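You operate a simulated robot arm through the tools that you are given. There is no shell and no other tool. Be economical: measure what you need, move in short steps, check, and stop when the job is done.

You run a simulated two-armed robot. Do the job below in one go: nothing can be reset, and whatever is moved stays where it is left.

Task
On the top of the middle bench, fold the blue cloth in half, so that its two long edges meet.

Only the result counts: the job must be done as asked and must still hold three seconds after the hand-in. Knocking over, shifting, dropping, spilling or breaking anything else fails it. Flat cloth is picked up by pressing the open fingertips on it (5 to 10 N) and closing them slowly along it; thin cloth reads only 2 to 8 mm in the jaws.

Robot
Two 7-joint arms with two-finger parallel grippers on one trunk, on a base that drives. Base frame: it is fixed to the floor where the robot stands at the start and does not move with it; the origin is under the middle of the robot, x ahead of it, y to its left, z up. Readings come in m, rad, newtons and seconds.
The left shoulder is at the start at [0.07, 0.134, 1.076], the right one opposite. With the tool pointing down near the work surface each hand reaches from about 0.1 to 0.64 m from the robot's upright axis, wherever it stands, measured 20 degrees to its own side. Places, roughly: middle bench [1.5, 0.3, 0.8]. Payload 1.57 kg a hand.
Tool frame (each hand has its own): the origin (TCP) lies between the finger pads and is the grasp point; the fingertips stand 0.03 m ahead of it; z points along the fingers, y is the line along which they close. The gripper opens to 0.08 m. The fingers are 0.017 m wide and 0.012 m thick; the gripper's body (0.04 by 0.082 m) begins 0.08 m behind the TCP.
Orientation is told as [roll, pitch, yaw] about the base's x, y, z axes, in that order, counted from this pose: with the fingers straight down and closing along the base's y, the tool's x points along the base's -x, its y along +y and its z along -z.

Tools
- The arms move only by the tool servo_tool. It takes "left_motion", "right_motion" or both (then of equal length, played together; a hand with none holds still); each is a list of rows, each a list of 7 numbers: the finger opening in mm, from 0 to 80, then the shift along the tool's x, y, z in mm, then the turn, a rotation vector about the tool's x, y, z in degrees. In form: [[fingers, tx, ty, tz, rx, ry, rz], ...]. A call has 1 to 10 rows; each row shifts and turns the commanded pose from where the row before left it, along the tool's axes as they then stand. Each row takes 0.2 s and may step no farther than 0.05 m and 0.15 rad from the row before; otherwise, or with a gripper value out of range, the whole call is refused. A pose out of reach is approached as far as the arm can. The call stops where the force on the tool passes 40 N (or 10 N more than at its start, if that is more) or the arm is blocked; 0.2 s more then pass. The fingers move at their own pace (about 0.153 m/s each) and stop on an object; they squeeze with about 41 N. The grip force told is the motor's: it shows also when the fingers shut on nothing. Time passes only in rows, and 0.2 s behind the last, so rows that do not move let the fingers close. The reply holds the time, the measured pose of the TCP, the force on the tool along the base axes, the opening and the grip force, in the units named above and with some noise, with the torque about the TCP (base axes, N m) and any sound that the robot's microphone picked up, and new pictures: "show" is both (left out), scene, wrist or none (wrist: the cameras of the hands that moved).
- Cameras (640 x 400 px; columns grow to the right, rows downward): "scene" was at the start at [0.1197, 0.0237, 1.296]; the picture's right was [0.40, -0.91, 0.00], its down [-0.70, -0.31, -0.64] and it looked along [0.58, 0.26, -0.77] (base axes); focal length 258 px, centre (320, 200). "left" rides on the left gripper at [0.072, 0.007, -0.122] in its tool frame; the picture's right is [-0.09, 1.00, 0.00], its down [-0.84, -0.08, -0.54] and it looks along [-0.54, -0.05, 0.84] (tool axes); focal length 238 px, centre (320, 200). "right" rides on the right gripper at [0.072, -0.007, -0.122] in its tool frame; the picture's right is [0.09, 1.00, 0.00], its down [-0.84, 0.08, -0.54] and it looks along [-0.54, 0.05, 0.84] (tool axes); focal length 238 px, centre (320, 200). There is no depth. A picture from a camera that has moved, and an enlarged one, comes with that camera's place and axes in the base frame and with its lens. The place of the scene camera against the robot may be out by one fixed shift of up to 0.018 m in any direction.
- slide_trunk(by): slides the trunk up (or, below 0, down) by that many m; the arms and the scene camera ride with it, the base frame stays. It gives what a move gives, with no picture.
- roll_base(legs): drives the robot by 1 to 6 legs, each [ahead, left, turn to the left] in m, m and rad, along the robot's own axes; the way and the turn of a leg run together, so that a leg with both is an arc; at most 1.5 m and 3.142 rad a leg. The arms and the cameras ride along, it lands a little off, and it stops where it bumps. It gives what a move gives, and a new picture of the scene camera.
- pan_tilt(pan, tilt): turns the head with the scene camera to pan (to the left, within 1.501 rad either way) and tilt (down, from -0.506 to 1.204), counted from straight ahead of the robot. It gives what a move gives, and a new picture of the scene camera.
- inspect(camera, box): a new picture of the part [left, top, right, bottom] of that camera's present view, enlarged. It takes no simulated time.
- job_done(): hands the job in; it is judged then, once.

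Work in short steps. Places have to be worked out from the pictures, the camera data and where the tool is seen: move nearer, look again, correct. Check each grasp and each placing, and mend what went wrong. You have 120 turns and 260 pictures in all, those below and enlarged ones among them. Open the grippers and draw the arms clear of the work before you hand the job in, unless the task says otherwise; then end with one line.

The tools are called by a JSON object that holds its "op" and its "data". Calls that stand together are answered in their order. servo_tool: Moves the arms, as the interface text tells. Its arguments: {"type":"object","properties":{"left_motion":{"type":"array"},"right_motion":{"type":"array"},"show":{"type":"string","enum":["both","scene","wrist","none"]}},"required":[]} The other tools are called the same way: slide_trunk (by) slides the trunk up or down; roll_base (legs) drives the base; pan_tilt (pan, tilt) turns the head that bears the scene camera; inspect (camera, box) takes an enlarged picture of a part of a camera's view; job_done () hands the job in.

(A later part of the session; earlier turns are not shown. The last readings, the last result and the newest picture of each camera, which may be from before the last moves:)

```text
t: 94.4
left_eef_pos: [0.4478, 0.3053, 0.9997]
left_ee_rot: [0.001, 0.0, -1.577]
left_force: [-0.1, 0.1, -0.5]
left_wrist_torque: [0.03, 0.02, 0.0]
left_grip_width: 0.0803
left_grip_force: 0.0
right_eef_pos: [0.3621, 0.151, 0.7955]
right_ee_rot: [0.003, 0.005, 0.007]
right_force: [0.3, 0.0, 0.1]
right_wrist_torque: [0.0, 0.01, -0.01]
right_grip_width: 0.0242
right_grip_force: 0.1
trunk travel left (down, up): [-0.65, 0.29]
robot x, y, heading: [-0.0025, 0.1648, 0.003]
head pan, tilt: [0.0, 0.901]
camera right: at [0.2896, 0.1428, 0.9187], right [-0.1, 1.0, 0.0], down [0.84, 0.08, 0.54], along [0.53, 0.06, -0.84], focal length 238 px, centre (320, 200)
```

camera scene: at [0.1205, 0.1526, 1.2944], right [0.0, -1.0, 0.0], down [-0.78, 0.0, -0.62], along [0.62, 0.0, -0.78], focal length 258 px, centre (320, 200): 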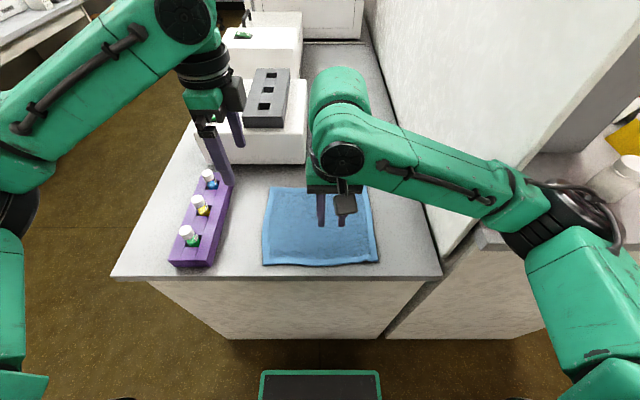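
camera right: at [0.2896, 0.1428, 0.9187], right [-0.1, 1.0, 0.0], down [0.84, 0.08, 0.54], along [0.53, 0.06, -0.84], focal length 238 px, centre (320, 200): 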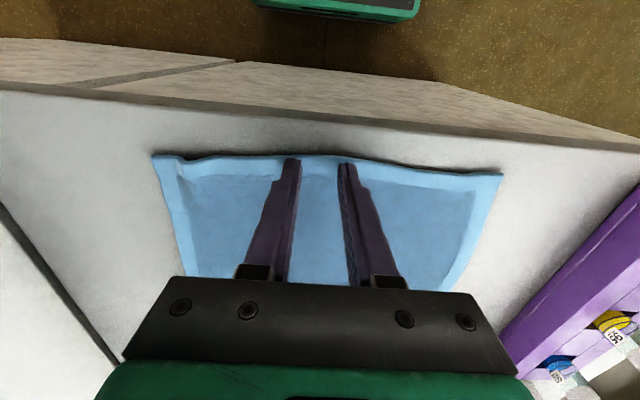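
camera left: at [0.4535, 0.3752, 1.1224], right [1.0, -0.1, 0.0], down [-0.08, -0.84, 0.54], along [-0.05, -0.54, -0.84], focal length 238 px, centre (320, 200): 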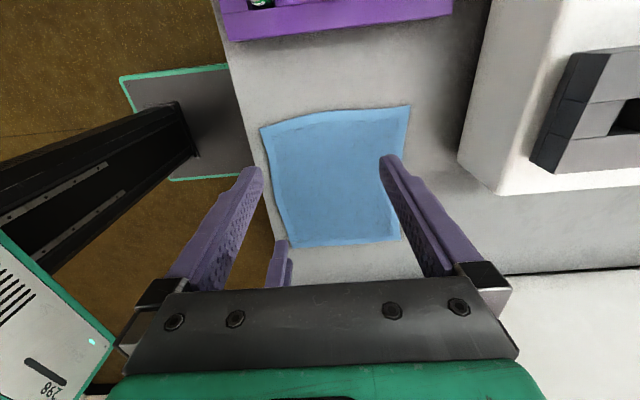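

Position is right at the hem centre. I'll press and check the force.

{"op": "servo_tool", "data": {"right_motion": [[24, 0, 0, 2, 0, 0, 0], [24, 0, 0, 1.5, 0, 0, 0], [24, 0, 0, 0, 0, 0, 0]], "show": "none"}}

```text
t: 95.2
left_eef_pos: [0.4473, 0.3049, 0.9998]
left_ee_rot: [0.002, -0.003, -1.576]
left_force: [-0.4, 0.0, -0.1]
left_wrist_torque: [0.02, 0.0, 0.01]
left_grip_width: 0.0797
left_grip_force: 0.1
right_eef_pos: [0.3623, 0.1515, 0.7928]
right_ee_rot: [0.003, 0.004, 0.007]
right_force: [0.3, -0.3, 5.9]
right_wrist_torque: [0.01, -0.02, -0.03]
right_grip_width: 0.0239
right_grip_force: 0.0
trunk travel left (down, up): [-0.65, 0.29]
robot x, y, heading: [-0.006, 0.1571, 0.005]
head pan, tilt: [0.0, 0.901]
```

{"op": "servo_tool", "data": {"right_motion": [[20, 0, 0, 0.5, 0, 0, 0], [17, 0, 0, 0, 0, 0, 0], [14, 0, 0, 0, 0, 0, 0], [11, 0, 0, 0, 0, 0, 0], [8, 0, 0, 0, 0, 0, 0], [5, 0, 0, 0, 0, 0, 0], [2, 0, 0, 0, 0, 0, 0], [0, 0, 0, 0, 0, 0, 0], [0, 0, 0, 0, 0, 0, 0]], "show": "none"}}

{"op": "servo_tool", "data": {"right_motion": [[0, -2, 0, -17, 0, 0, 0], [0, -4, 0, -17, 0, 0, 0], [0, -8, 0, -16, 0, 0, 0], [0, -10, 0, -14, 0, 0, 0], [0, -13, 0, -12, 0, 0, 0], [0, -15, 0, -10, 0, 0, 0], [0, -16, 0, -7, 0, 0, 0], [0, -16, 0, -5, 0, 0, 0], [0, -10, 0, 0, 0, 0, 0], [0, 0, 0, 0, 0, 0, 0]], "show": "both"}}

```text
t: 97.2
left_eef_pos: [0.4458, 0.3055, 1.0002]
left_ee_rot: [0.0, 0.001, -1.577]
left_force: [0.1, -0.1, -0.1]
left_wrist_torque: [-0.01, 0.0, 0.01]
left_grip_width: 0.08
left_grip_force: 0.0
right_eef_pos: [0.3615, 0.1521, 0.7924]
right_ee_rot: [0.004, 0.003, 0.008]
right_force: [1.3, 1.2, 14.8]
right_wrist_torque: [0.04, -0.07, -0.03]
right_grip_width: 0.0039
right_grip_force: 24.5
trunk travel left (down, up): [-0.65, 0.29]
robot x, y, heading: [-0.001, 0.1593, 0.002]
head pan, tilt: [0.0, 0.901]
```

```text
t: 99.4
left_eef_pos: [0.4473, 0.3042, 1.0006]
left_ee_rot: [0.0, 0.0, -1.576]
left_force: [-0.4, -0.5, 0.5]
left_wrist_torque: [0.0, -0.01, 0.02]
left_grip_width: 0.08
left_grip_force: 0.0
right_eef_pos: [0.4548, 0.1518, 0.8908]
right_ee_rot: [0.003, 0.005, 0.007]
right_force: [-0.2, -0.5, -0.1]
right_wrist_torque: [0.01, 0.0, -0.01]
right_grip_width: 0.0037
right_grip_force: 24.7
trunk travel left (down, up): [-0.65, 0.29]
robot x, y, heading: [-0.0055, 0.1582, -0.001]
head pan, tilt: [0.0, 0.901]
camera scene: at [0.1206, 0.1532, 1.2944], right [0.0, -1.0, 0.0], down [-0.78, 0.0, -0.62], along [0.62, 0.0, -0.78], focal length 258 px, centre (320, 200)
camera right: at [0.3842, 0.1429, 1.0126], right [-0.1, 1.0, 0.0], down [0.84, 0.08, 0.54], along [0.53, 0.06, -0.84], focal length 238 px, centre (320, 200)
```

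scene: 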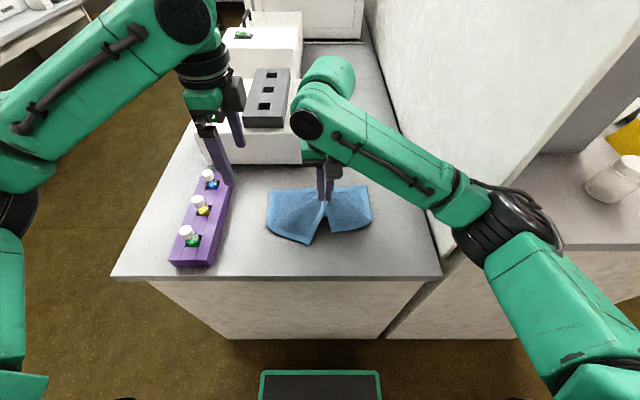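
right: 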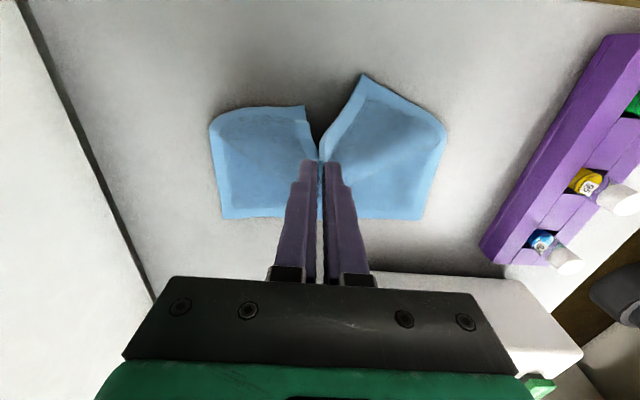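

The cloth is very floppy, so holding the centre doesn't stand the edge up. A better grasp is x-closing with the near finger just outside the hem, so the edge itself gets pinched with no wide pleat. I'll lay it back down and release first.

{"op": "servo_tool", "data": {"right_motion": [[0, 16, 0, 2, 0, 0, 0], [0, 16, 0, 6, 0, 0, 0], [0, 16, 0, 10, 0, 0, 0], [0, 15, 0, 14, 0, 0, 0], [0, 14, 0, 18, 0, 0, 0], [0, 12, 0, 20, 0, 0, 0], [0, 8, 0, 22, 0, 0, 0], [12, 0, 0, 3, 0, 0, 0], [40, 0, 0, 0, 0, 0, 0], [40, 0, 0, 0, 0, 0, 0]], "show": "none"}}

{"op": "servo_tool", "data": {"right_motion": [[40, 0, 0, -30, 0, 0, 0], [40, 0, 0, -40, 0, 0, 0], [40, 0, 0, -40, 0, 0, -8], [40, 0, 0, 0, 0, 0, -8], [40, 0, 0, 0, 0, 0, -8], [40, 0, 0, 0, 0, 0, -8], [40, 0, 0, 0, 0, 0, -8], [40, 0, 0, 0, 0, 0, -8], [40, 0, 0, 0, 0, 0, -8], [40, 0, 0, 0, 0, 0, -8]], "show": "none"}}

{"op": "servo_tool", "data": {"right_motion": [[24, 20, 0, 0, 0, 0, -8], [24, 20, 0, 0, 0, 0, -8], [24, 20, 0, 0, 0, 0, -8], [24, 20, 0, 0, 0, 0, -2], [24, 8, 0, 0, 0, 0, 0], [24, 0, 0, 0, 0, 0, 0]], "show": "both"}}

```text
t: 101.6
left_eef_pos: [0.4471, 0.3049, 0.9991]
left_ee_rot: [0.0, 0.001, -1.576]
left_force: [0.6, -1.1, 0.6]
left_wrist_torque: [0.03, 0.01, -0.03]
left_grip_width: 0.0797
left_grip_force: 0.1
right_eef_pos: [0.3577, 0.1512, 0.7957]
right_ee_rot: [0.003, 0.008, 0.007]
right_force: [-0.1, -0.3, 0.0]
right_wrist_torque: [0.0, -0.01, -0.01]
right_grip_width: 0.0398
right_grip_force: 0.1
trunk travel left (down, up): [-0.65, 0.29]
robot x, y, heading: [-0.0062, 0.1594, -0.002]
head pan, tilt: [0.0, 0.901]
```

```text
t: 103.8
left_eef_pos: [0.4475, 0.3046, 0.9999]
left_ee_rot: [0.001, 0.0, -1.576]
left_force: [-0.8, -0.2, -0.1]
left_wrist_torque: [-0.03, -0.02, -0.01]
left_grip_width: 0.0797
left_grip_force: 0.0
right_eef_pos: [0.3593, 0.1519, 0.9068]
right_ee_rot: [0.007, -0.002, 1.125]
right_force: [0.2, -0.4, -0.9]
right_wrist_torque: [-0.01, 0.0, 0.0]
right_grip_width: 0.0399
right_grip_force: 0.1
trunk travel left (down, up): [-0.65, 0.29]
robot x, y, heading: [-0.0045, 0.1587, 0.005]
head pan, tilt: [0.0, 0.901]
```

```text
t: 105.2
left_eef_pos: [0.4475, 0.3049, 1.0003]
left_ee_rot: [0.0, -0.001, -1.576]
left_force: [0.4, -0.5, 0.0]
left_wrist_torque: [0.03, 0.01, 0.02]
left_grip_width: 0.0799
left_grip_force: 0.1
right_eef_pos: [0.3396, 0.0652, 0.9059]
right_ee_rot: [0.007, -0.004, 1.576]
right_force: [0.2, 0.1, 0.2]
right_wrist_torque: [0.0, 0.03, -0.03]
right_grip_width: 0.0239
right_grip_force: 0.2
trunk travel left (down, up): [-0.65, 0.29]
robot x, y, heading: [-0.0036, 0.1589, -0.001]
head pan, tilt: [0.0, 0.901]
camera scene: at [0.1207, 0.1533, 1.2944], right [0.0, -1.0, 0.0], down [-0.78, 0.0, -0.62], along [0.62, 0.0, -0.78], focal length 258 px, centre (320, 200)
camera right: at [0.3473, -0.0076, 1.0276], right [-0.99, -0.1, 0.01], down [-0.08, 0.83, 0.54], along [-0.06, 0.54, -0.84], focal length 238 px, centre (320, 200)
```

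scene: 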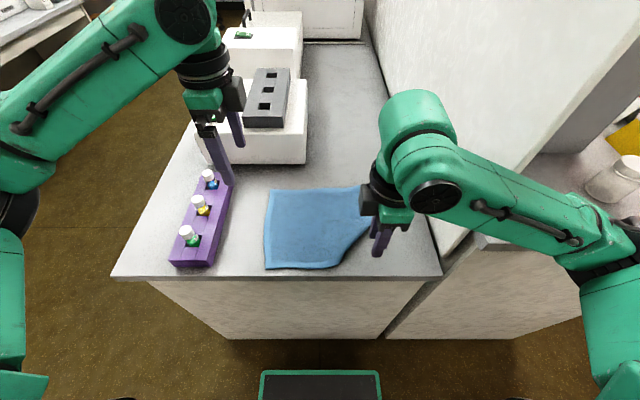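
right: 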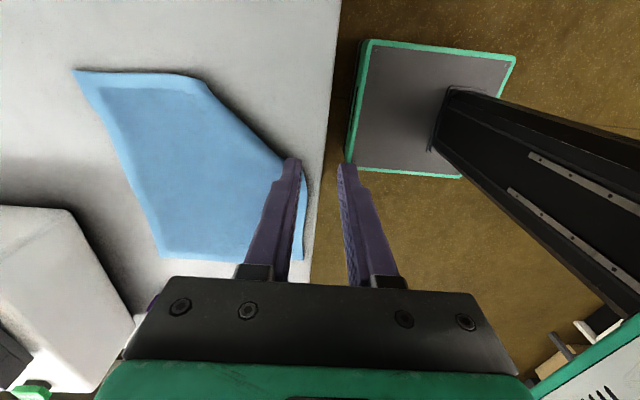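

The near-right corner got tucked under. I'll take a closer look from both cameras.

{"op": "inspect", "data": {"camera": "left", "box": [240, 90, 440, 260]}}

{"op": "inspect", "data": {"camera": "right", "box": [60, 50, 340, 270]}}

```text
2.35 times, centred on (340, 175) of left
camera zoom: at [0.4537, 0.3758, 1.1221], right [1.0, -0.1, 0.0], down [-0.08, -0.84, 0.54], along [-0.05, -0.54, -0.84], focal length 561 px, centre (273, 259)
```

zoom: 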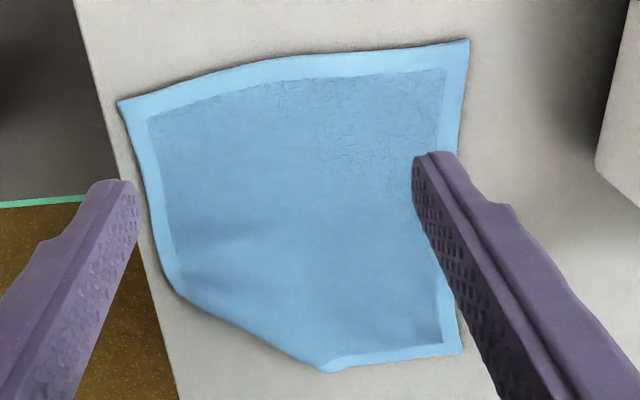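

```text
1.82 times, centred on (200, 160) of right
camera zoom: at [0.3473, -0.0076, 1.0276], right [-0.99, -0.1, 0.01], down [-0.08, 0.83, 0.54], along [-0.06, 0.54, -0.84], focal length 433 px, centre (538, 273)
```

zoom: 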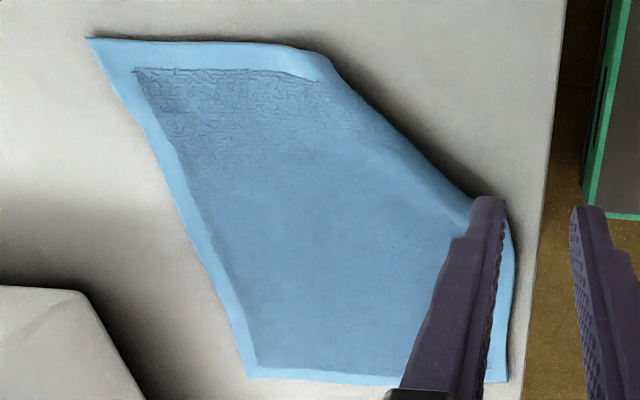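

The corner is folded under along a line from (0.357, 0.124) to (0.467, 0.025). I'll edge-pinch that fold's middle with the right hand (a test of the x-closing edge pinch), then lift it and trail the corner out.

{"op": "servo_tool", "data": {"right_motion": [[24, -4, -26, 20, 0, 0, 0], [24, -3, -26, 25, 0, 0, 0], [24, -3, -26, 25, 0, 0, 0], [24, 0, 0, 25, 0, 0, 0], [24, 0, 0, 12, 0, 0, 0], [24, 0, 0, 0, 0, 0, 0]], "show": "wrist"}}

```text
t: 106.6
left_eef_pos: [0.4475, 0.3046, 0.9998]
left_ee_rot: [0.0, 0.001, -1.576]
left_force: [-0.9, -0.2, 0.3]
left_wrist_torque: [-0.02, 0.01, 0.0]
left_grip_width: 0.08
left_grip_force: 0.1
right_eef_pos: [0.4176, 0.0764, 0.7975]
right_ee_rot: [0.006, -0.001, 1.578]
right_force: [-0.3, -0.5, -0.1]
right_wrist_torque: [0.01, -0.02, -0.02]
right_grip_width: 0.024
right_grip_force: 0.0
trunk travel left (down, up): [-0.65, 0.29]
robot x, y, heading: [-0.0062, 0.1608, 0.003]
head pan, tilt: [0.0, 0.901]
camera right: at [0.4252, 0.0038, 0.9198], right [-1.0, -0.1, 0.01], down [-0.08, 0.83, 0.54], along [-0.06, 0.54, -0.84], focal length 238 px, centre (320, 200)
```

right: 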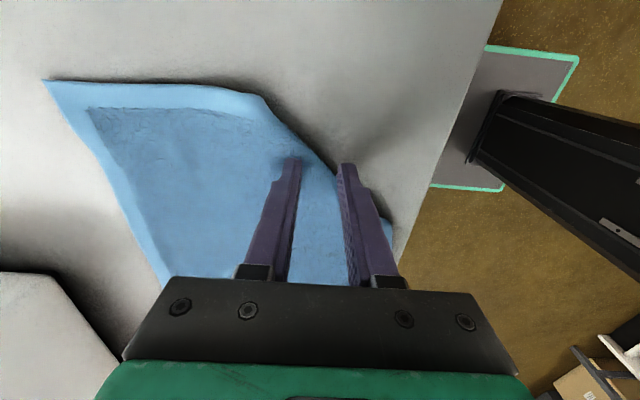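

{"op": "servo_tool", "data": {"right_motion": [[24, 0, 0, 3, 0, 0, 0], [22, 0, 0, 1.5, 0, 0, 0], [19, 0, 0, 0.5, 0, 0, 0], [16, 0, 0, 0, 0, 0, 0], [13, 0, 0, 0, 0, 0, 0], [10, 0, 0, 0, 0, 0, 0], [7, 0, 0, 0, 0, 0, 0], [4, 0, 0, 0, 0, 0, 0], [0, 0, 0, 0, 0, 0, 0], [0, 0, 0, 0, 0, 0, 0]], "show": "none"}}

{"op": "servo_tool", "data": {"right_motion": [[0, 0, 0, -15, 0, 0, 0], [0, 0, 0, -20, 0, 0, 0], [0, 0, 0, -20, 0, 0, 0], [0, 0, 0, -20, 0, 0, 0], [0, 0, 0, -20, 0, 0, 0], [0, 0, 0, -10, 0, 0, 0], [0, 0, 0, 0, 0, 0, 0]], "show": "both"}}

```text
t: 108.8
left_eef_pos: [0.4453, 0.3061, 1.0001]
left_ee_rot: [0.002, -0.002, -1.577]
left_force: [0.1, 0.7, -0.3]
left_wrist_torque: [-0.02, -0.04, -0.01]
left_grip_width: 0.0798
left_grip_force: 0.0
right_eef_pos: [0.4177, 0.0776, 0.7947]
right_ee_rot: [0.003, -0.003, 1.577]
right_force: [4.4, 1.7, 20.5]
right_wrist_torque: [0.03, -0.29, 0.01]
right_grip_width: 0.0041
right_grip_force: 25.0
trunk travel left (down, up): [-0.65, 0.29]
robot x, y, heading: [-0.0043, 0.1591, -0.001]
head pan, tilt: [0.0, 0.901]
```

```text
t: 110.4
left_eef_pos: [0.4477, 0.3055, 0.9989]
left_ee_rot: [0.002, -0.001, -1.575]
left_force: [-0.4, -0.4, -0.2]
left_wrist_torque: [0.0, -0.01, 0.03]
left_grip_width: 0.0802
left_grip_force: 0.0
right_eef_pos: [0.4184, 0.0764, 0.8984]
right_ee_rot: [0.006, -0.005, 1.578]
right_force: [0.2, 0.3, 0.3]
right_wrist_torque: [-0.03, 0.01, 0.03]
right_grip_width: 0.0033
right_grip_force: 24.3
trunk travel left (down, up): [-0.65, 0.29]
robot x, y, heading: [-0.0043, 0.1614, 0.001]
head pan, tilt: [0.0, 0.901]
camera scene: at [0.1208, 0.1532, 1.2944], right [0.0, -1.0, 0.0], down [-0.78, 0.0, -0.62], along [0.62, 0.0, -0.78], focal length 258 px, centre (320, 200)
camera right: at [0.4253, 0.0034, 1.0198], right [-1.0, -0.1, 0.01], down [-0.08, 0.83, 0.54], along [-0.06, 0.54, -0.84], focal length 238 px, centre (320, 200)
```

scene: 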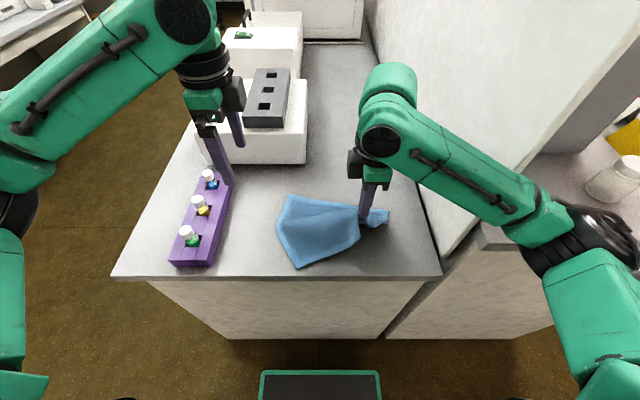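
right: 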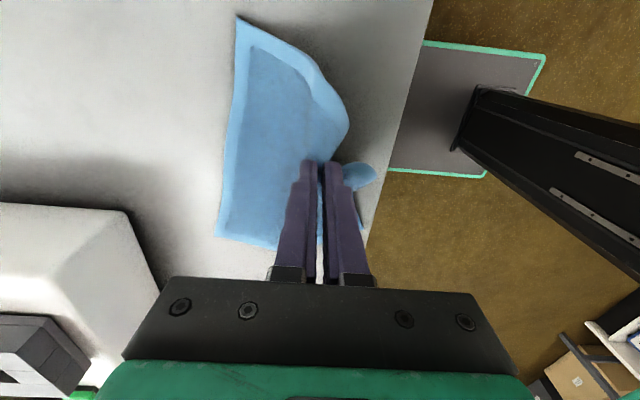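

The pinch holds and the tucked corner now hangs outward. I'll lower it while moving slightly inward so the corner trails out, then look.

{"op": "servo_tool", "data": {"right_motion": [[0, -3, -2, 12, 0, 0, 0], [0, -3, -2, 15, 0, 0, 0], [0, -3, -2, 15, 0, 0, 0], [0, -3, -2, 15, 0, 0, 0], [0, -4, -3, 15, 0, 0, 0], [0, -4, -3, 15, 0, 0, 0], [0, 0, 0, 8, 0, 0, 0], [0, 0, 0, 0, 0, 0, 0]], "show": "both"}}

```text
t: 112.2
left_eef_pos: [0.447, 0.3058, 0.9997]
left_ee_rot: [0.0, 0.0, -1.577]
left_force: [-0.4, -0.1, -0.2]
left_wrist_torque: [0.04, 0.0, 0.0]
left_grip_width: 0.08
left_grip_force: 0.1
right_eef_pos: [0.4312, 0.0967, 0.8047]
right_ee_rot: [0.004, -0.003, 1.577]
right_force: [1.3, -0.3, 6.1]
right_wrist_torque: [0.01, -0.1, -0.01]
right_grip_width: 0.0036
right_grip_force: 24.6
trunk travel left (down, up): [-0.65, 0.29]
robot x, y, heading: [-0.0063, 0.1614, 0.006]
head pan, tilt: [0.0, 0.901]
camera scene: at [0.1202, 0.1533, 1.2945], right [0.0, -1.0, 0.0], down [-0.78, 0.0, -0.62], along [0.62, 0.0, -0.78], focal length 258 px, centre (320, 200)
camera right: at [0.4382, 0.024, 0.9253], right [-1.0, -0.1, 0.0], down [-0.08, 0.83, 0.54], along [-0.06, 0.54, -0.84], focal length 238 px, centre (320, 200)
```

scene: 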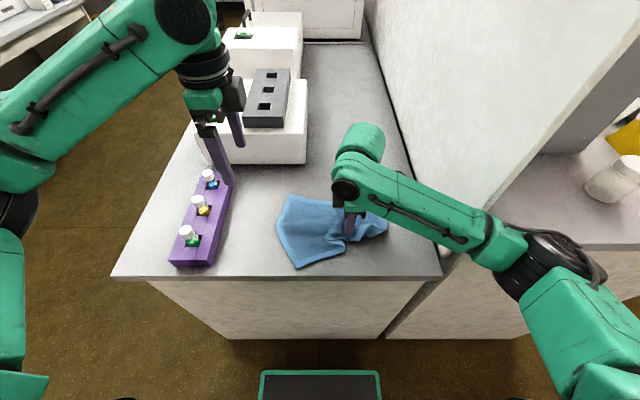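
right: 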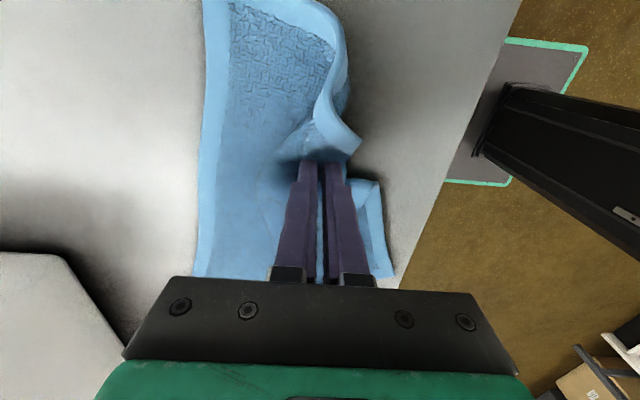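

{"op": "servo_tool", "data": {"right_motion": [[20, 0, 0, 0, 0, 0, 0], [30, 0, 0, 0, 0, 0, 0], [30, 0, 0, -20, 0, 0, 0], [30, 10, 0, -40, 0, 0, 0], [30, 30, 0, -40, 0, 0, 0], [30, 30, 0, 0, 0, 0, 0], [30, 0, 0, 0, 0, 0, 0]], "show": "both"}}

{"op": "inspect", "data": {"camera": "left", "box": [240, 90, 440, 260]}}

```text
t: 113.8
left_eef_pos: [0.4474, 0.3056, 0.9996]
left_ee_rot: [-0.001, -0.002, -1.575]
left_force: [-0.2, -0.1, 0.4]
left_wrist_torque: [-0.03, 0.01, 0.02]
left_grip_width: 0.0798
left_grip_force: 0.1
right_eef_pos: [0.4338, 0.0261, 0.9045]
right_ee_rot: [0.008, -0.002, 1.578]
right_force: [0.2, 0.6, -0.3]
right_wrist_torque: [0.0, 0.01, 0.04]
right_grip_width: 0.0299
right_grip_force: 0.0
trunk travel left (down, up): [-0.65, 0.29]
robot x, y, heading: [-0.0029, 0.1617, -0.004]
head pan, tilt: [0.0, 0.901]
camera scene: at [0.1209, 0.154, 1.2944], right [0.0, -1.0, 0.0], down [-0.78, 0.0, -0.62], along [0.62, 0.0, -0.78], focal length 258 px, centre (320, 200)
camera right: at [0.4403, -0.0463, 1.026], right [-1.0, -0.1, 0.01], down [-0.08, 0.83, 0.54], along [-0.06, 0.54, -0.84], focal length 238 px, centre (320, 200)
```

scene: 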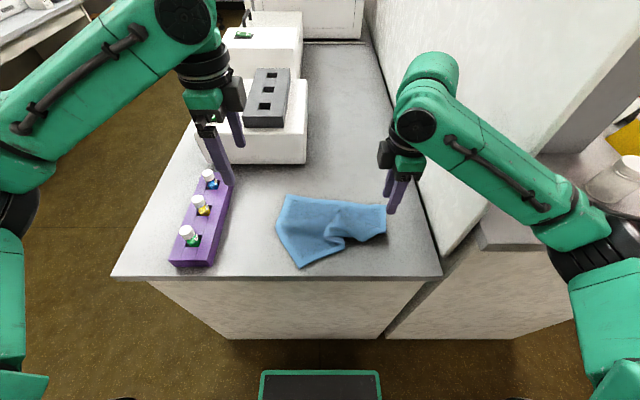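
right: 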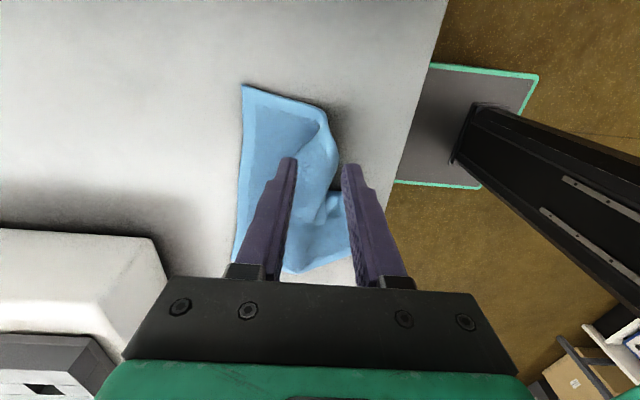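

```text
2.35 times, centred on (340, 175) of left
camera zoom: at [0.4538, 0.3764, 1.1219], right [1.0, -0.1, 0.0], down [-0.08, -0.84, 0.54], along [-0.05, -0.54, -0.84], focal length 561 px, centre (273, 259)
```

zoom: 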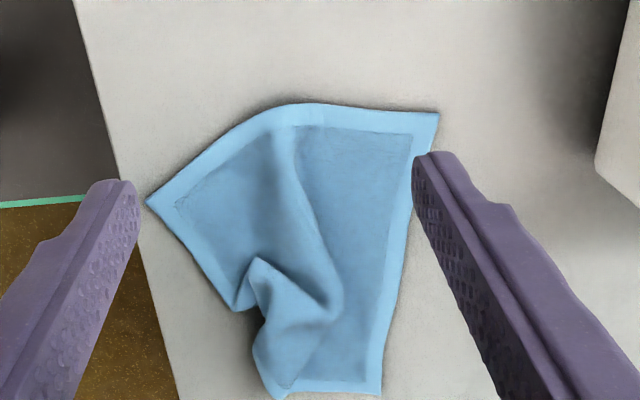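

The corner is free again but the cloth is skewed and wrinkled. Its far edge runs from (0.515, −0.007) to (0.550, 0.249). I'll edge-pinch the far hem with both hands and drag it forward to straighten the cloth, which also sets up folding that edge toward me.

{"op": "servo_tool", "data": {"left_motion": [[24, -15, 19, 30, 0, 0, 0], [24, -16, 19, 30, 0, 0, 0], [24, -16, 19, 30, 0, 0, 0], [24, -15, 19, 30, 0, 0, 0], [24, -15, 18, 30, 0, 0, 0], [24, 0, 0, 30, 0, 0, 0], [24, 0, 0, 10, 0, 0, 0], [24, 0, 0, 0, 0, 0, 0]], "right_motion": [[24, -4, -20, 5, 0, 0, 0], [24, 0, -20, 10, 0, 0, 0], [24, 0, -20, 15, 0, 0, 0], [24, 0, -20, 20, 0, 0, 0], [24, 0, 0, 20, 0, 0, 0], [24, 0, 0, 20, 0, 0, 0], [24, 0, 0, 5, 0, 0, 0], [24, 0, 0, 0, 0, 0, 0]], "show": "both"}}

```text
t: 115.6
left_eef_pos: [0.5399, 0.2293, 0.8096]
left_ee_rot: [0.002, -0.004, -1.576]
left_force: [-0.3, 0.1, 1.1]
left_wrist_torque: [-0.02, -0.05, 0.02]
left_grip_width: 0.0238
left_grip_force: 0.1
right_eef_pos: [0.512, 0.0335, 0.8086]
right_ee_rot: [0.005, -0.001, 1.578]
right_force: [0.3, 0.7, -0.1]
right_wrist_torque: [-0.03, 0.04, 0.01]
right_grip_width: 0.0241
right_grip_force: 0.2
trunk travel left (down, up): [-0.65, 0.29]
robot x, y, heading: [-0.0034, 0.1597, 0.003]
head pan, tilt: [0.0, 0.901]
camera scene: at [0.1185, 0.1561, 1.2946], right [0.0, -1.0, 0.0], down [-0.78, 0.0, -0.62], along [0.62, 0.0, -0.78], focal length 258 px, centre (320, 200)
camera right: at [0.5179, -0.0395, 0.9302], right [-1.0, -0.1, 0.0], down [-0.08, 0.84, 0.54], along [-0.06, 0.54, -0.84], focal length 238 px, centre (320, 200)
camera left: at [0.5463, 0.3001, 0.9326], right [1.0, -0.1, 0.0], down [-0.08, -0.83, 0.54], along [-0.05, -0.54, -0.84], focal length 238 px, centre (320, 200)
```

scene: 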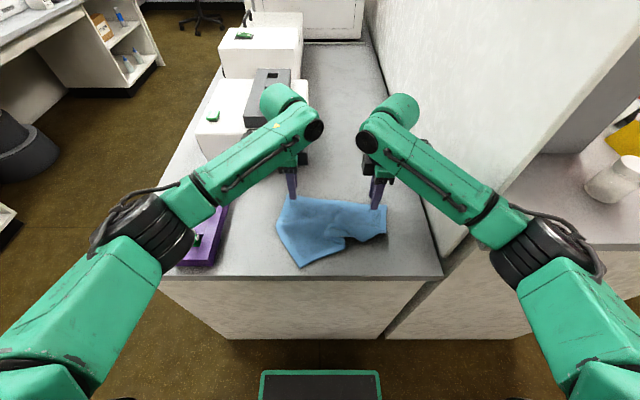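
right: 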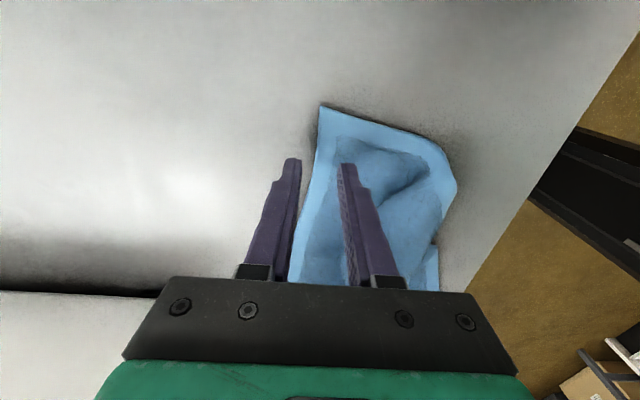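
left: 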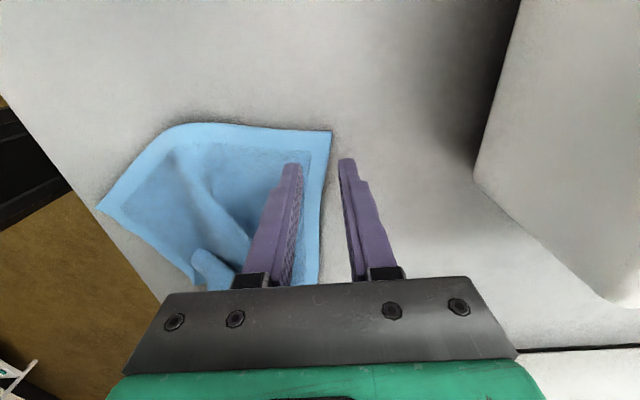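

Both finger pairs straddle the far hem. I'll lower to contact and close slowly.

{"op": "servo_tool", "data": {"left_motion": [[24, 0, 0, 8, 0, 0, 0], [24, 0, 0, 5, 0, 0, 0], [24, 0, 0, 2, 0, 0, 0], [24, 0, 0, 1, 0, 0, 0], [24, 0, 0, 0, 0, 0, 0]], "right_motion": [[24, 10, 0, 8, 0, 0, 0], [24, 0, 0, 5, 0, 0, 0], [24, 0, 0, 2, 0, 0, 0], [24, 0, 0, 0, 0, 0, 0], [24, 0, 0, 0, 0, 0, 0]], "show": "none"}}

```text
t: 116.8
left_eef_pos: [0.5393, 0.2281, 0.795]
left_ee_rot: [0.004, -0.001, -1.577]
left_force: [-0.8, -0.1, 0.6]
left_wrist_torque: [-0.05, -0.02, -0.01]
left_grip_width: 0.024
left_grip_force: 0.1
right_eef_pos: [0.5104, 0.0228, 0.7937]
right_ee_rot: [0.004, -0.001, 1.577]
right_force: [-0.2, 0.4, 1.5]
right_wrist_torque: [-0.01, 0.01, -0.03]
right_grip_width: 0.0239
right_grip_force: 0.1
trunk travel left (down, up): [-0.65, 0.29]
robot x, y, heading: [-0.0037, 0.1606, -0.004]
head pan, tilt: [0.0, 0.901]
```

{"op": "servo_tool", "data": {"left_motion": [[24, 0, 0, 2.5, 0, 0, 0], [21, 0, 0, 0.5, 0, 0, 0], [18, 0, 0, 0, 0, 0, 0], [15, 0, 0, 0, 0, 0, 0], [12, 0, 0, 0, 0, 0, 0], [9, 0, 0, 0, 0, 0, 0], [6, 0, 0, 0, 0, 0, 0], [3, 0, 0, 0, 0, 0, 0], [0, 0, 0, 0, 0, 0, 0], [0, 0, 0, 0, 0, 0, 0]], "right_motion": [[24, 0, 0, 2, 0, 0, 0], [21, 0, 0, 0.5, 0, 0, 0], [18, 0, 0, 0, 0, 0, 0], [15, 0, 0, 0, 0, 0, 0], [12, 0, 0, 0, 0, 0, 0], [9, 0, 0, 0, 0, 0, 0], [6, 0, 0, 0, 0, 0, 0], [3, 0, 0, 0, 0, 0, 0], [0, 0, 0, 0, 0, 0, 0], [0, 0, 0, 0, 0, 0, 0]], "show": "wrist"}}

```text
t: 119.0
left_eef_pos: [0.537, 0.2281, 0.7938]
left_ee_rot: [0.005, -0.003, -1.575]
left_force: [-1.1, -1.4, 3.9]
left_wrist_torque: [-0.06, 0.02, 0.02]
left_grip_width: 0.0039
left_grip_force: 24.5
right_eef_pos: [0.5084, 0.0205, 0.7914]
right_ee_rot: [0.004, -0.002, 1.579]
right_force: [-3.4, 0.7, 20.4]
right_wrist_torque: [0.02, 0.27, 0.06]
right_grip_width: 0.0038
right_grip_force: 24.8
trunk travel left (down, up): [-0.65, 0.29]
robot x, y, heading: [-0.004, 0.162, 0.002]
head pan, tilt: [0.0, 0.901]
camera right: at [0.5154, -0.0514, 0.9142], right [-1.0, -0.1, 0.0], down [-0.08, 0.83, 0.54], along [-0.06, 0.54, -0.84], focal length 238 px, centre (320, 200)
camera left: at [0.544, 0.2986, 0.9157], right [1.0, -0.1, 0.0], down [-0.08, -0.84, 0.54], along [-0.05, -0.54, -0.84], focal length 238 px, centre (320, 200)
```

right: 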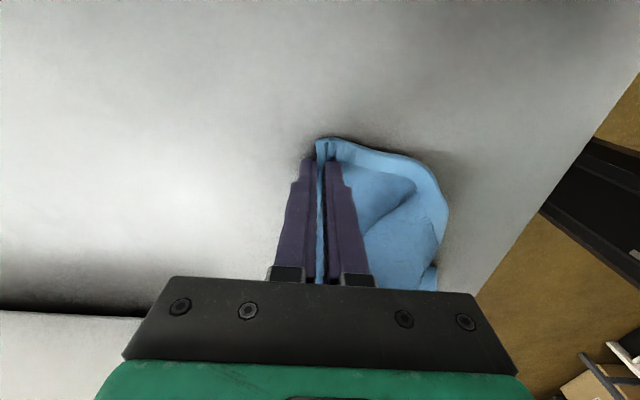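
left: 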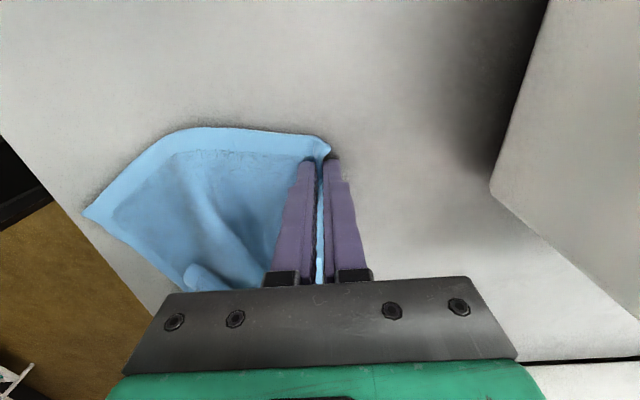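

Both hands hold the far edge cleanly. I'll lift the cloth so it hangs freely, which clears the wrinkles and skew, and align the hands at the same x with matching spacing.

{"op": "servo_tool", "data": {"left_motion": [[0, 2.7, -3.7, -23, 0, 0, 0], [0, 2.7, -3.7, -23, 0, 0, 0], [0, 2.7, -3.7, -23, 0, 0, 0], [0, 2.7, -3.7, -23, 0, 0, 0], [0, 2.7, -3.7, -23, 0, 0, 0], [0, 2.7, -3.7, -23, 0, 0, 0], [0, 2.7, -3.7, -23, 0, 0, 0], [0, 2.7, -3.7, -23, 0, 0, 0], [0, 2.7, -3.7, -23, 0, 0, 0], [0, 2.7, -3.7, -23, 0, 0, 0]], "right_motion": [[0, -2.5, 0.8, -23, 0, 0, 0], [0, -2.5, 0.8, -23, 0, 0, 0], [0, -2.5, 0.8, -23, 0, 0, 0], [0, -2.5, 0.8, -23, 0, 0, 0], [0, -2.5, 0.8, -23, 0, 0, 0], [0, -2.5, 0.8, -23, 0, 0, 0], [0, -2.5, 0.8, -23, 0, 0, 0], [0, -2.5, 0.8, -23, 0, 0, 0], [0, -2.5, 0.8, -23, 0, 0, 0], [0, -2.5, 0.8, -23, 0, 0, 0]], "show": "both"}}

```text
t: 121.2
left_eef_pos: [0.4956, 0.2618, 1.0251]
left_ee_rot: [0.009, -0.007, -1.576]
left_force: [0.1, -2.7, -0.7]
left_wrist_torque: [-0.06, -0.04, -0.04]
left_grip_width: 0.0038
left_grip_force: 24.8
right_eef_pos: [0.4979, 0.0518, 1.0261]
right_ee_rot: [-0.002, 0.003, 1.577]
right_force: [-0.7, 2.7, 0.3]
right_wrist_torque: [0.08, 0.01, 0.05]
right_grip_width: 0.0036
right_grip_force: 24.5
trunk travel left (down, up): [-0.65, 0.29]
robot x, y, heading: [-0.0049, 0.1586, 0.002]
head pan, tilt: [0.0, 0.901]
camera scene: at [0.1105, 0.1616, 1.2955], right [0.0, -1.0, 0.01], down [-0.78, -0.01, -0.63], along [0.63, -0.01, -0.78], focal length 258 px, centre (320, 200)
camera right: at [0.5029, -0.0204, 1.1479], right [-1.0, -0.1, 0.0], down [-0.08, 0.84, 0.54], along [-0.05, 0.54, -0.84], focal length 238 px, centre (320, 200)
camera left: at [0.5007, 0.3332, 1.1458], right [1.0, -0.1, 0.01], down [-0.09, -0.83, 0.55], along [-0.05, -0.55, -0.84], focal length 238 px, centre (320, 200)
```

scene: 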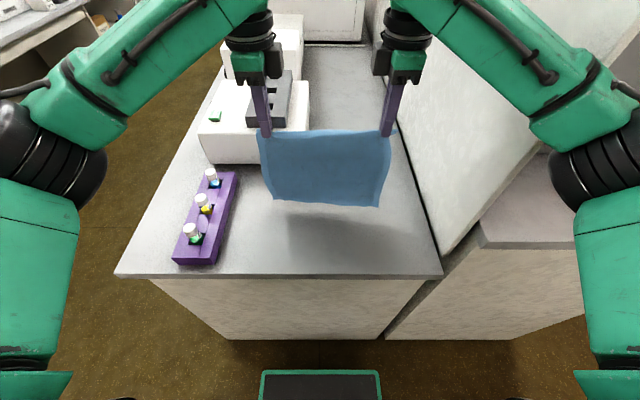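
right: 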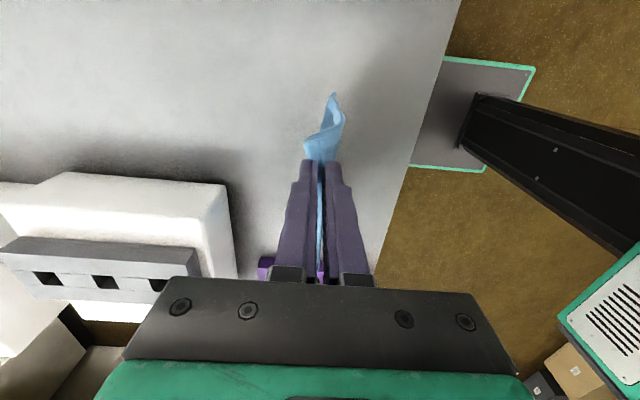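
left: 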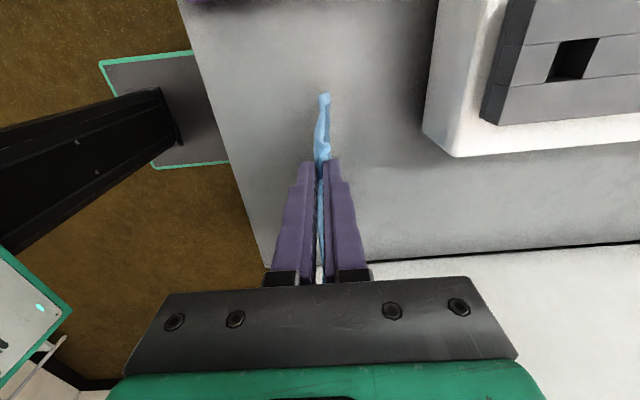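

The cloth now hangs straight from both hands. I'll shift it to x≈0.43, let it settle, and lower it until the bottom hem nearly touches the bench.

{"op": "servo_tool", "data": {"left_motion": [[0, 0, -14, 0, 0, 0, 0], [0, 0, -17, 0, 0, 0, 0], [0, 0, -17, 0, 0, 0, 0], [0, 0, -12, 0, 0, 0, 0], [0, 0, -6, 5, 0, 0, 0], [0, 0, 0, 5, 0, 0, 0], [0, 0, 0, 5, 0, 0, 0], [0, 0, 0, 0, 0, 0, 0], [0, 0, 0, 0, 0, 0, 0]], "right_motion": [[0, 0, 14, 0, 0, 0, 0], [0, 0, 17, 0, 0, 0, 0], [0, 0, 17, 0, 0, 0, 0], [0, 0, 14, 0, 0, 0, 0], [0, 0, 6, 5, 0, 0, 0], [0, 0, 0, 5, 0, 0, 0], [0, 0, 0, 5, 0, 0, 0], [0, 0, 0, 0, 0, 0, 0], [0, 0, 0, 0, 0, 0, 0]], "show": "both"}}

```text
t: 123.2
left_eef_pos: [0.439, 0.2536, 1.0062]
left_ee_rot: [0.001, 0.0, -1.578]
left_force: [-0.3, -2.1, -0.3]
left_wrist_torque: [-0.08, -0.05, -0.02]
left_grip_width: 0.0038
left_grip_force: 24.2
right_eef_pos: [0.4377, 0.0448, 1.0058]
right_ee_rot: [0.006, -0.004, 1.577]
right_force: [-0.1, 2.0, 0.2]
right_wrist_torque: [0.04, 0.05, -0.02]
right_grip_width: 0.0033
right_grip_force: 23.9
trunk travel left (down, up): [-0.65, 0.29]
robot x, y, heading: [-0.0069, 0.1596, -0.002]
head pan, tilt: [0.0, 0.901]
camera scene: at [0.1209, 0.1531, 1.2944], right [0.0, -1.0, 0.0], down [-0.78, 0.0, -0.62], along [0.62, 0.0, -0.78], focal length 258 px, centre (320, 200)
camera right: at [0.4447, -0.0277, 1.1268], right [-1.0, -0.1, 0.01], down [-0.08, 0.83, 0.55], along [-0.06, 0.54, -0.84], focal length 238 px, centre (320, 200)
camera left: at [0.4446, 0.3257, 1.128], right [1.0, -0.1, 0.0], down [-0.08, -0.84, 0.54], along [-0.05, -0.54, -0.84], focal length 238 px, centre (320, 200)
```

scene: 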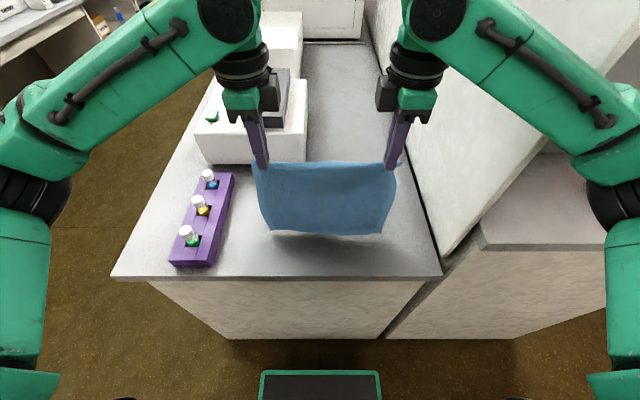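
right: 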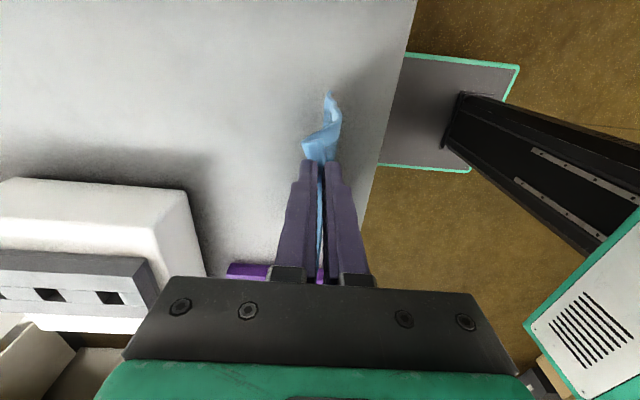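
left: 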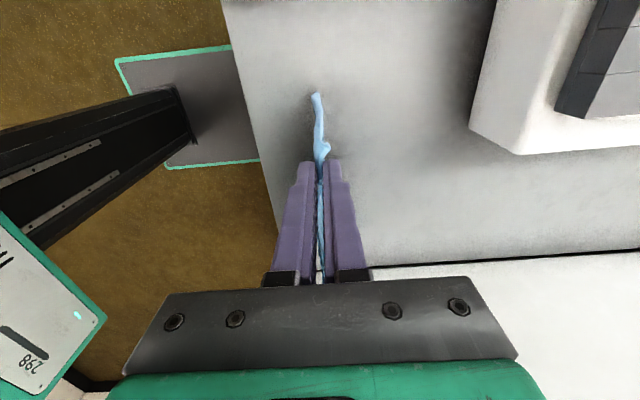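

Now I'll lay the lower half: lower and move forward equally so the bottom half settles on the bench without dragging.

{"op": "servo_tool", "data": {"left_motion": [[0, 0, 0, 8, 0, 0, 0], [0, 0, 11, 12, 0, 0, 0], [0, 0, 12, 12, 0, 0, 0], [0, 0, 12, 12, 0, 0, 0], [0, 0, 12, 12, 0, 0, 0], [0, 0, 12, 12, 0, 0, 0], [0, 0, 12, 12, 0, 0, 0], [0, 0, 12, 12, 0, 0, 0], [0, 0, 12, 12, 0, 0, 0], [0, 0, 12, 12, 0, 0, 0]], "right_motion": [[0, 0, 0, 8, 0, 0, 0], [0, 0, -12, 12, 0, 0, 0], [0, 0, -12, 12, 0, 0, 0], [0, 0, -12, 12, 0, 0, 0], [0, 0, -12, 12, 0, 0, 0], [0, 0, -12, 12, 0, 0, 0], [0, 0, -12, 12, 0, 0, 0], [0, 0, -12, 12, 0, 0, 0], [0, 0, -12, 12, 0, 0, 0], [0, 0, -12, 12, 0, 0, 0]], "show": "both"}}

```text
t: 125.4
left_eef_pos: [0.5439, 0.2556, 0.8897]
left_ee_rot: [0.004, -0.002, -1.576]
left_force: [-0.1, -0.7, -0.3]
left_wrist_torque: [-0.06, -0.02, -0.03]
left_grip_width: 0.0039
left_grip_force: 23.8
right_eef_pos: [0.5453, 0.0467, 0.8895]
right_ee_rot: [0.006, -0.001, 1.577]
right_force: [-0.5, 1.1, -0.3]
right_wrist_torque: [0.02, 0.04, -0.01]
right_grip_width: 0.0034
right_grip_force: 24.4
trunk travel left (down, up): [-0.65, 0.29]
robot x, y, heading: [-0.0021, 0.16, 0.0]
head pan, tilt: [0.0, 0.901]
camera scene: at [0.1197, 0.1546, 1.2944], right [0.0, -1.0, 0.0], down [-0.78, 0.0, -0.62], along [0.62, 0.0, -0.78], focal length 258 px, centre (320, 200)
camera right: at [0.5515, -0.0254, 1.0109], right [-0.99, -0.1, 0.01], down [-0.08, 0.84, 0.54], along [-0.06, 0.54, -0.84], focal length 238 px, centre (320, 200)
camera left: at [0.5507, 0.3257, 1.0122], right [1.0, -0.1, 0.0], down [-0.08, -0.84, 0.54], along [-0.05, -0.54, -0.84], focal length 238 px, centre (320, 200)
```

scene: 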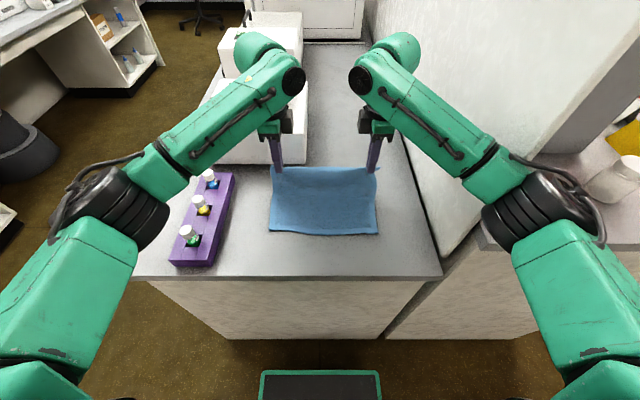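
right: 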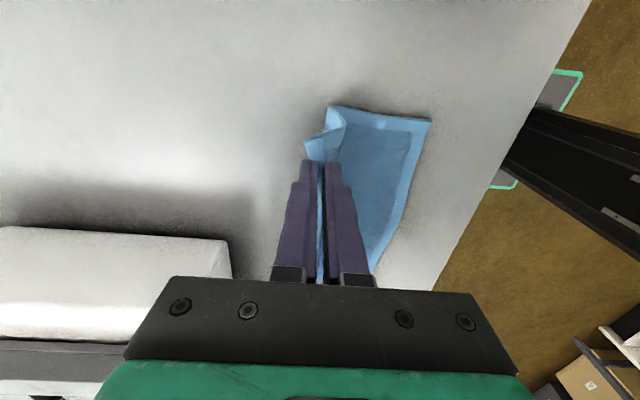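
left: 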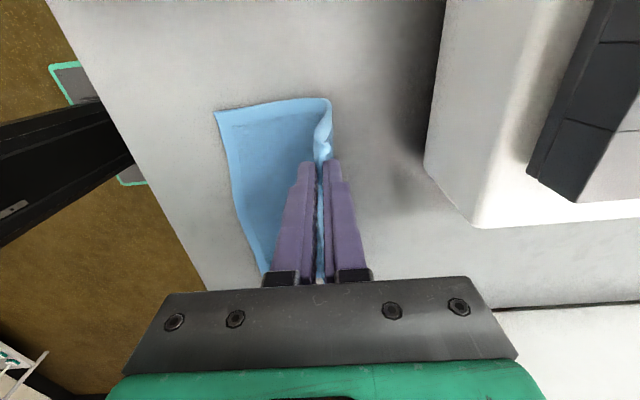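

The lower half lies flat with its edge at x≈0.44 (left) and 0.431 (right). Now I'll arc the held edge back over to land on that edge.

{"op": "servo_tool", "data": {"left_motion": [[0, 0, -15, 1.1, 0, 0, 0], [0, 0, -15, 3.5, 0, 0, 0], [0, 0, -14, 5.6, 0, 0, 0], [0, 0, -13, 7.7, 0, 0, 0], [0, 0, -11.5, 9.6, 0, 0, 0], [0, 0, -9.9, 11.2, 0, 0, 0], [0, 0, -8, 12.6, 0, 0, 0], [0, 0, -5.8, 13.6, 0, 0, 0], [0, 0, -3.5, 14, 0, 0, 0], [0, 0, -1.2, 10, 0, 0, 0]], "right_motion": [[0, 0, 16.6, 1.1, 0, 0, 0], [0, 0, 16.6, 3.5, 0, 0, 0], [0, 0, 15.6, 5.6, 0, 0, 0], [0, 0, 14.6, 7.7, 0, 0, 0], [0, 0, 12.8, 9.6, 0, 0, 0], [0, 0, 11, 11.2, 0, 0, 0], [0, 0, 9, 12.6, 0, 0, 0], [0, 0, 6.4, 13.6, 0, 0, 0], [0, 0, 4, 14, 0, 0, 0], [0, 0, 1.4, 10, 0, 0, 0]], "show": "both"}}

```text
t: 127.6
left_eef_pos: [0.4474, 0.2549, 0.802]
left_ee_rot: [0.002, 0.0, -1.576]
left_force: [1.1, -0.1, 0.6]
left_wrist_torque: [-0.05, -0.02, 0.0]
left_grip_width: 0.0038
left_grip_force: 24.7
right_eef_pos: [0.4357, 0.0472, 0.8006]
right_ee_rot: [0.004, -0.004, 1.578]
right_force: [-0.1, 1.1, 4.9]
right_wrist_torque: [0.02, 0.01, -0.01]
right_grip_width: 0.0033
right_grip_force: 24.7
trunk travel left (down, up): [-0.65, 0.29]
robot x, y, heading: [0.0009, 0.1617, -0.0]
head pan, tilt: [0.0, 0.901]
camera scene: at [0.1197, 0.1533, 1.2947], right [0.0, -1.0, 0.0], down [-0.78, 0.0, -0.62], along [0.62, 0.0, -0.78], focal length 258 px, centre (320, 200)
camera right: at [0.4428, -0.0267, 0.9227], right [-1.0, -0.1, 0.0], down [-0.08, 0.83, 0.55], along [-0.06, 0.54, -0.84], focal length 238 px, centre (320, 200)
camera left: at [0.4541, 0.3251, 0.924], right [1.0, -0.1, 0.0], down [-0.08, -0.84, 0.54], along [-0.05, -0.54, -0.84], focal length 238 px, centre (320, 200)
```

scene: 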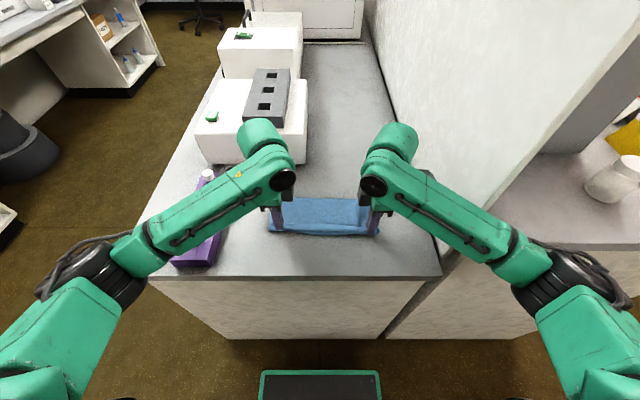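
right: 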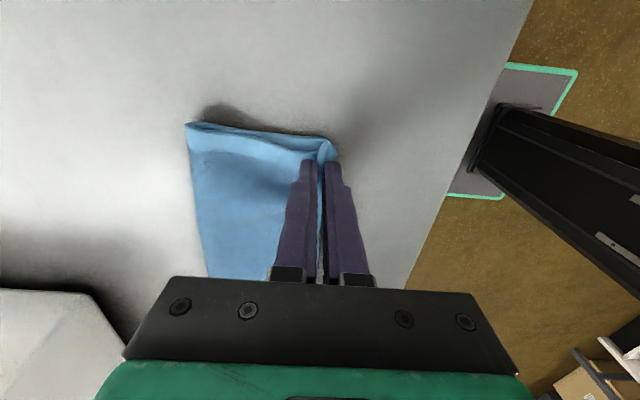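
left: 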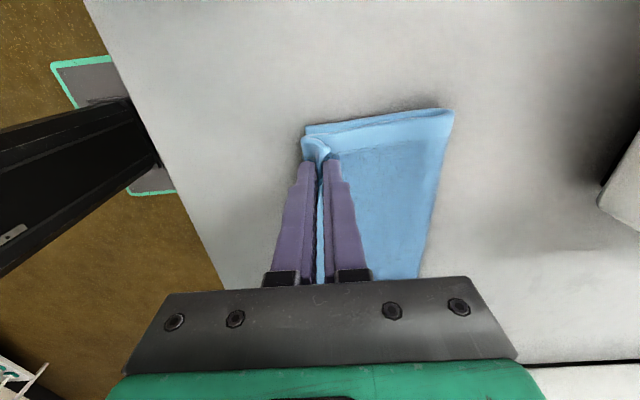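

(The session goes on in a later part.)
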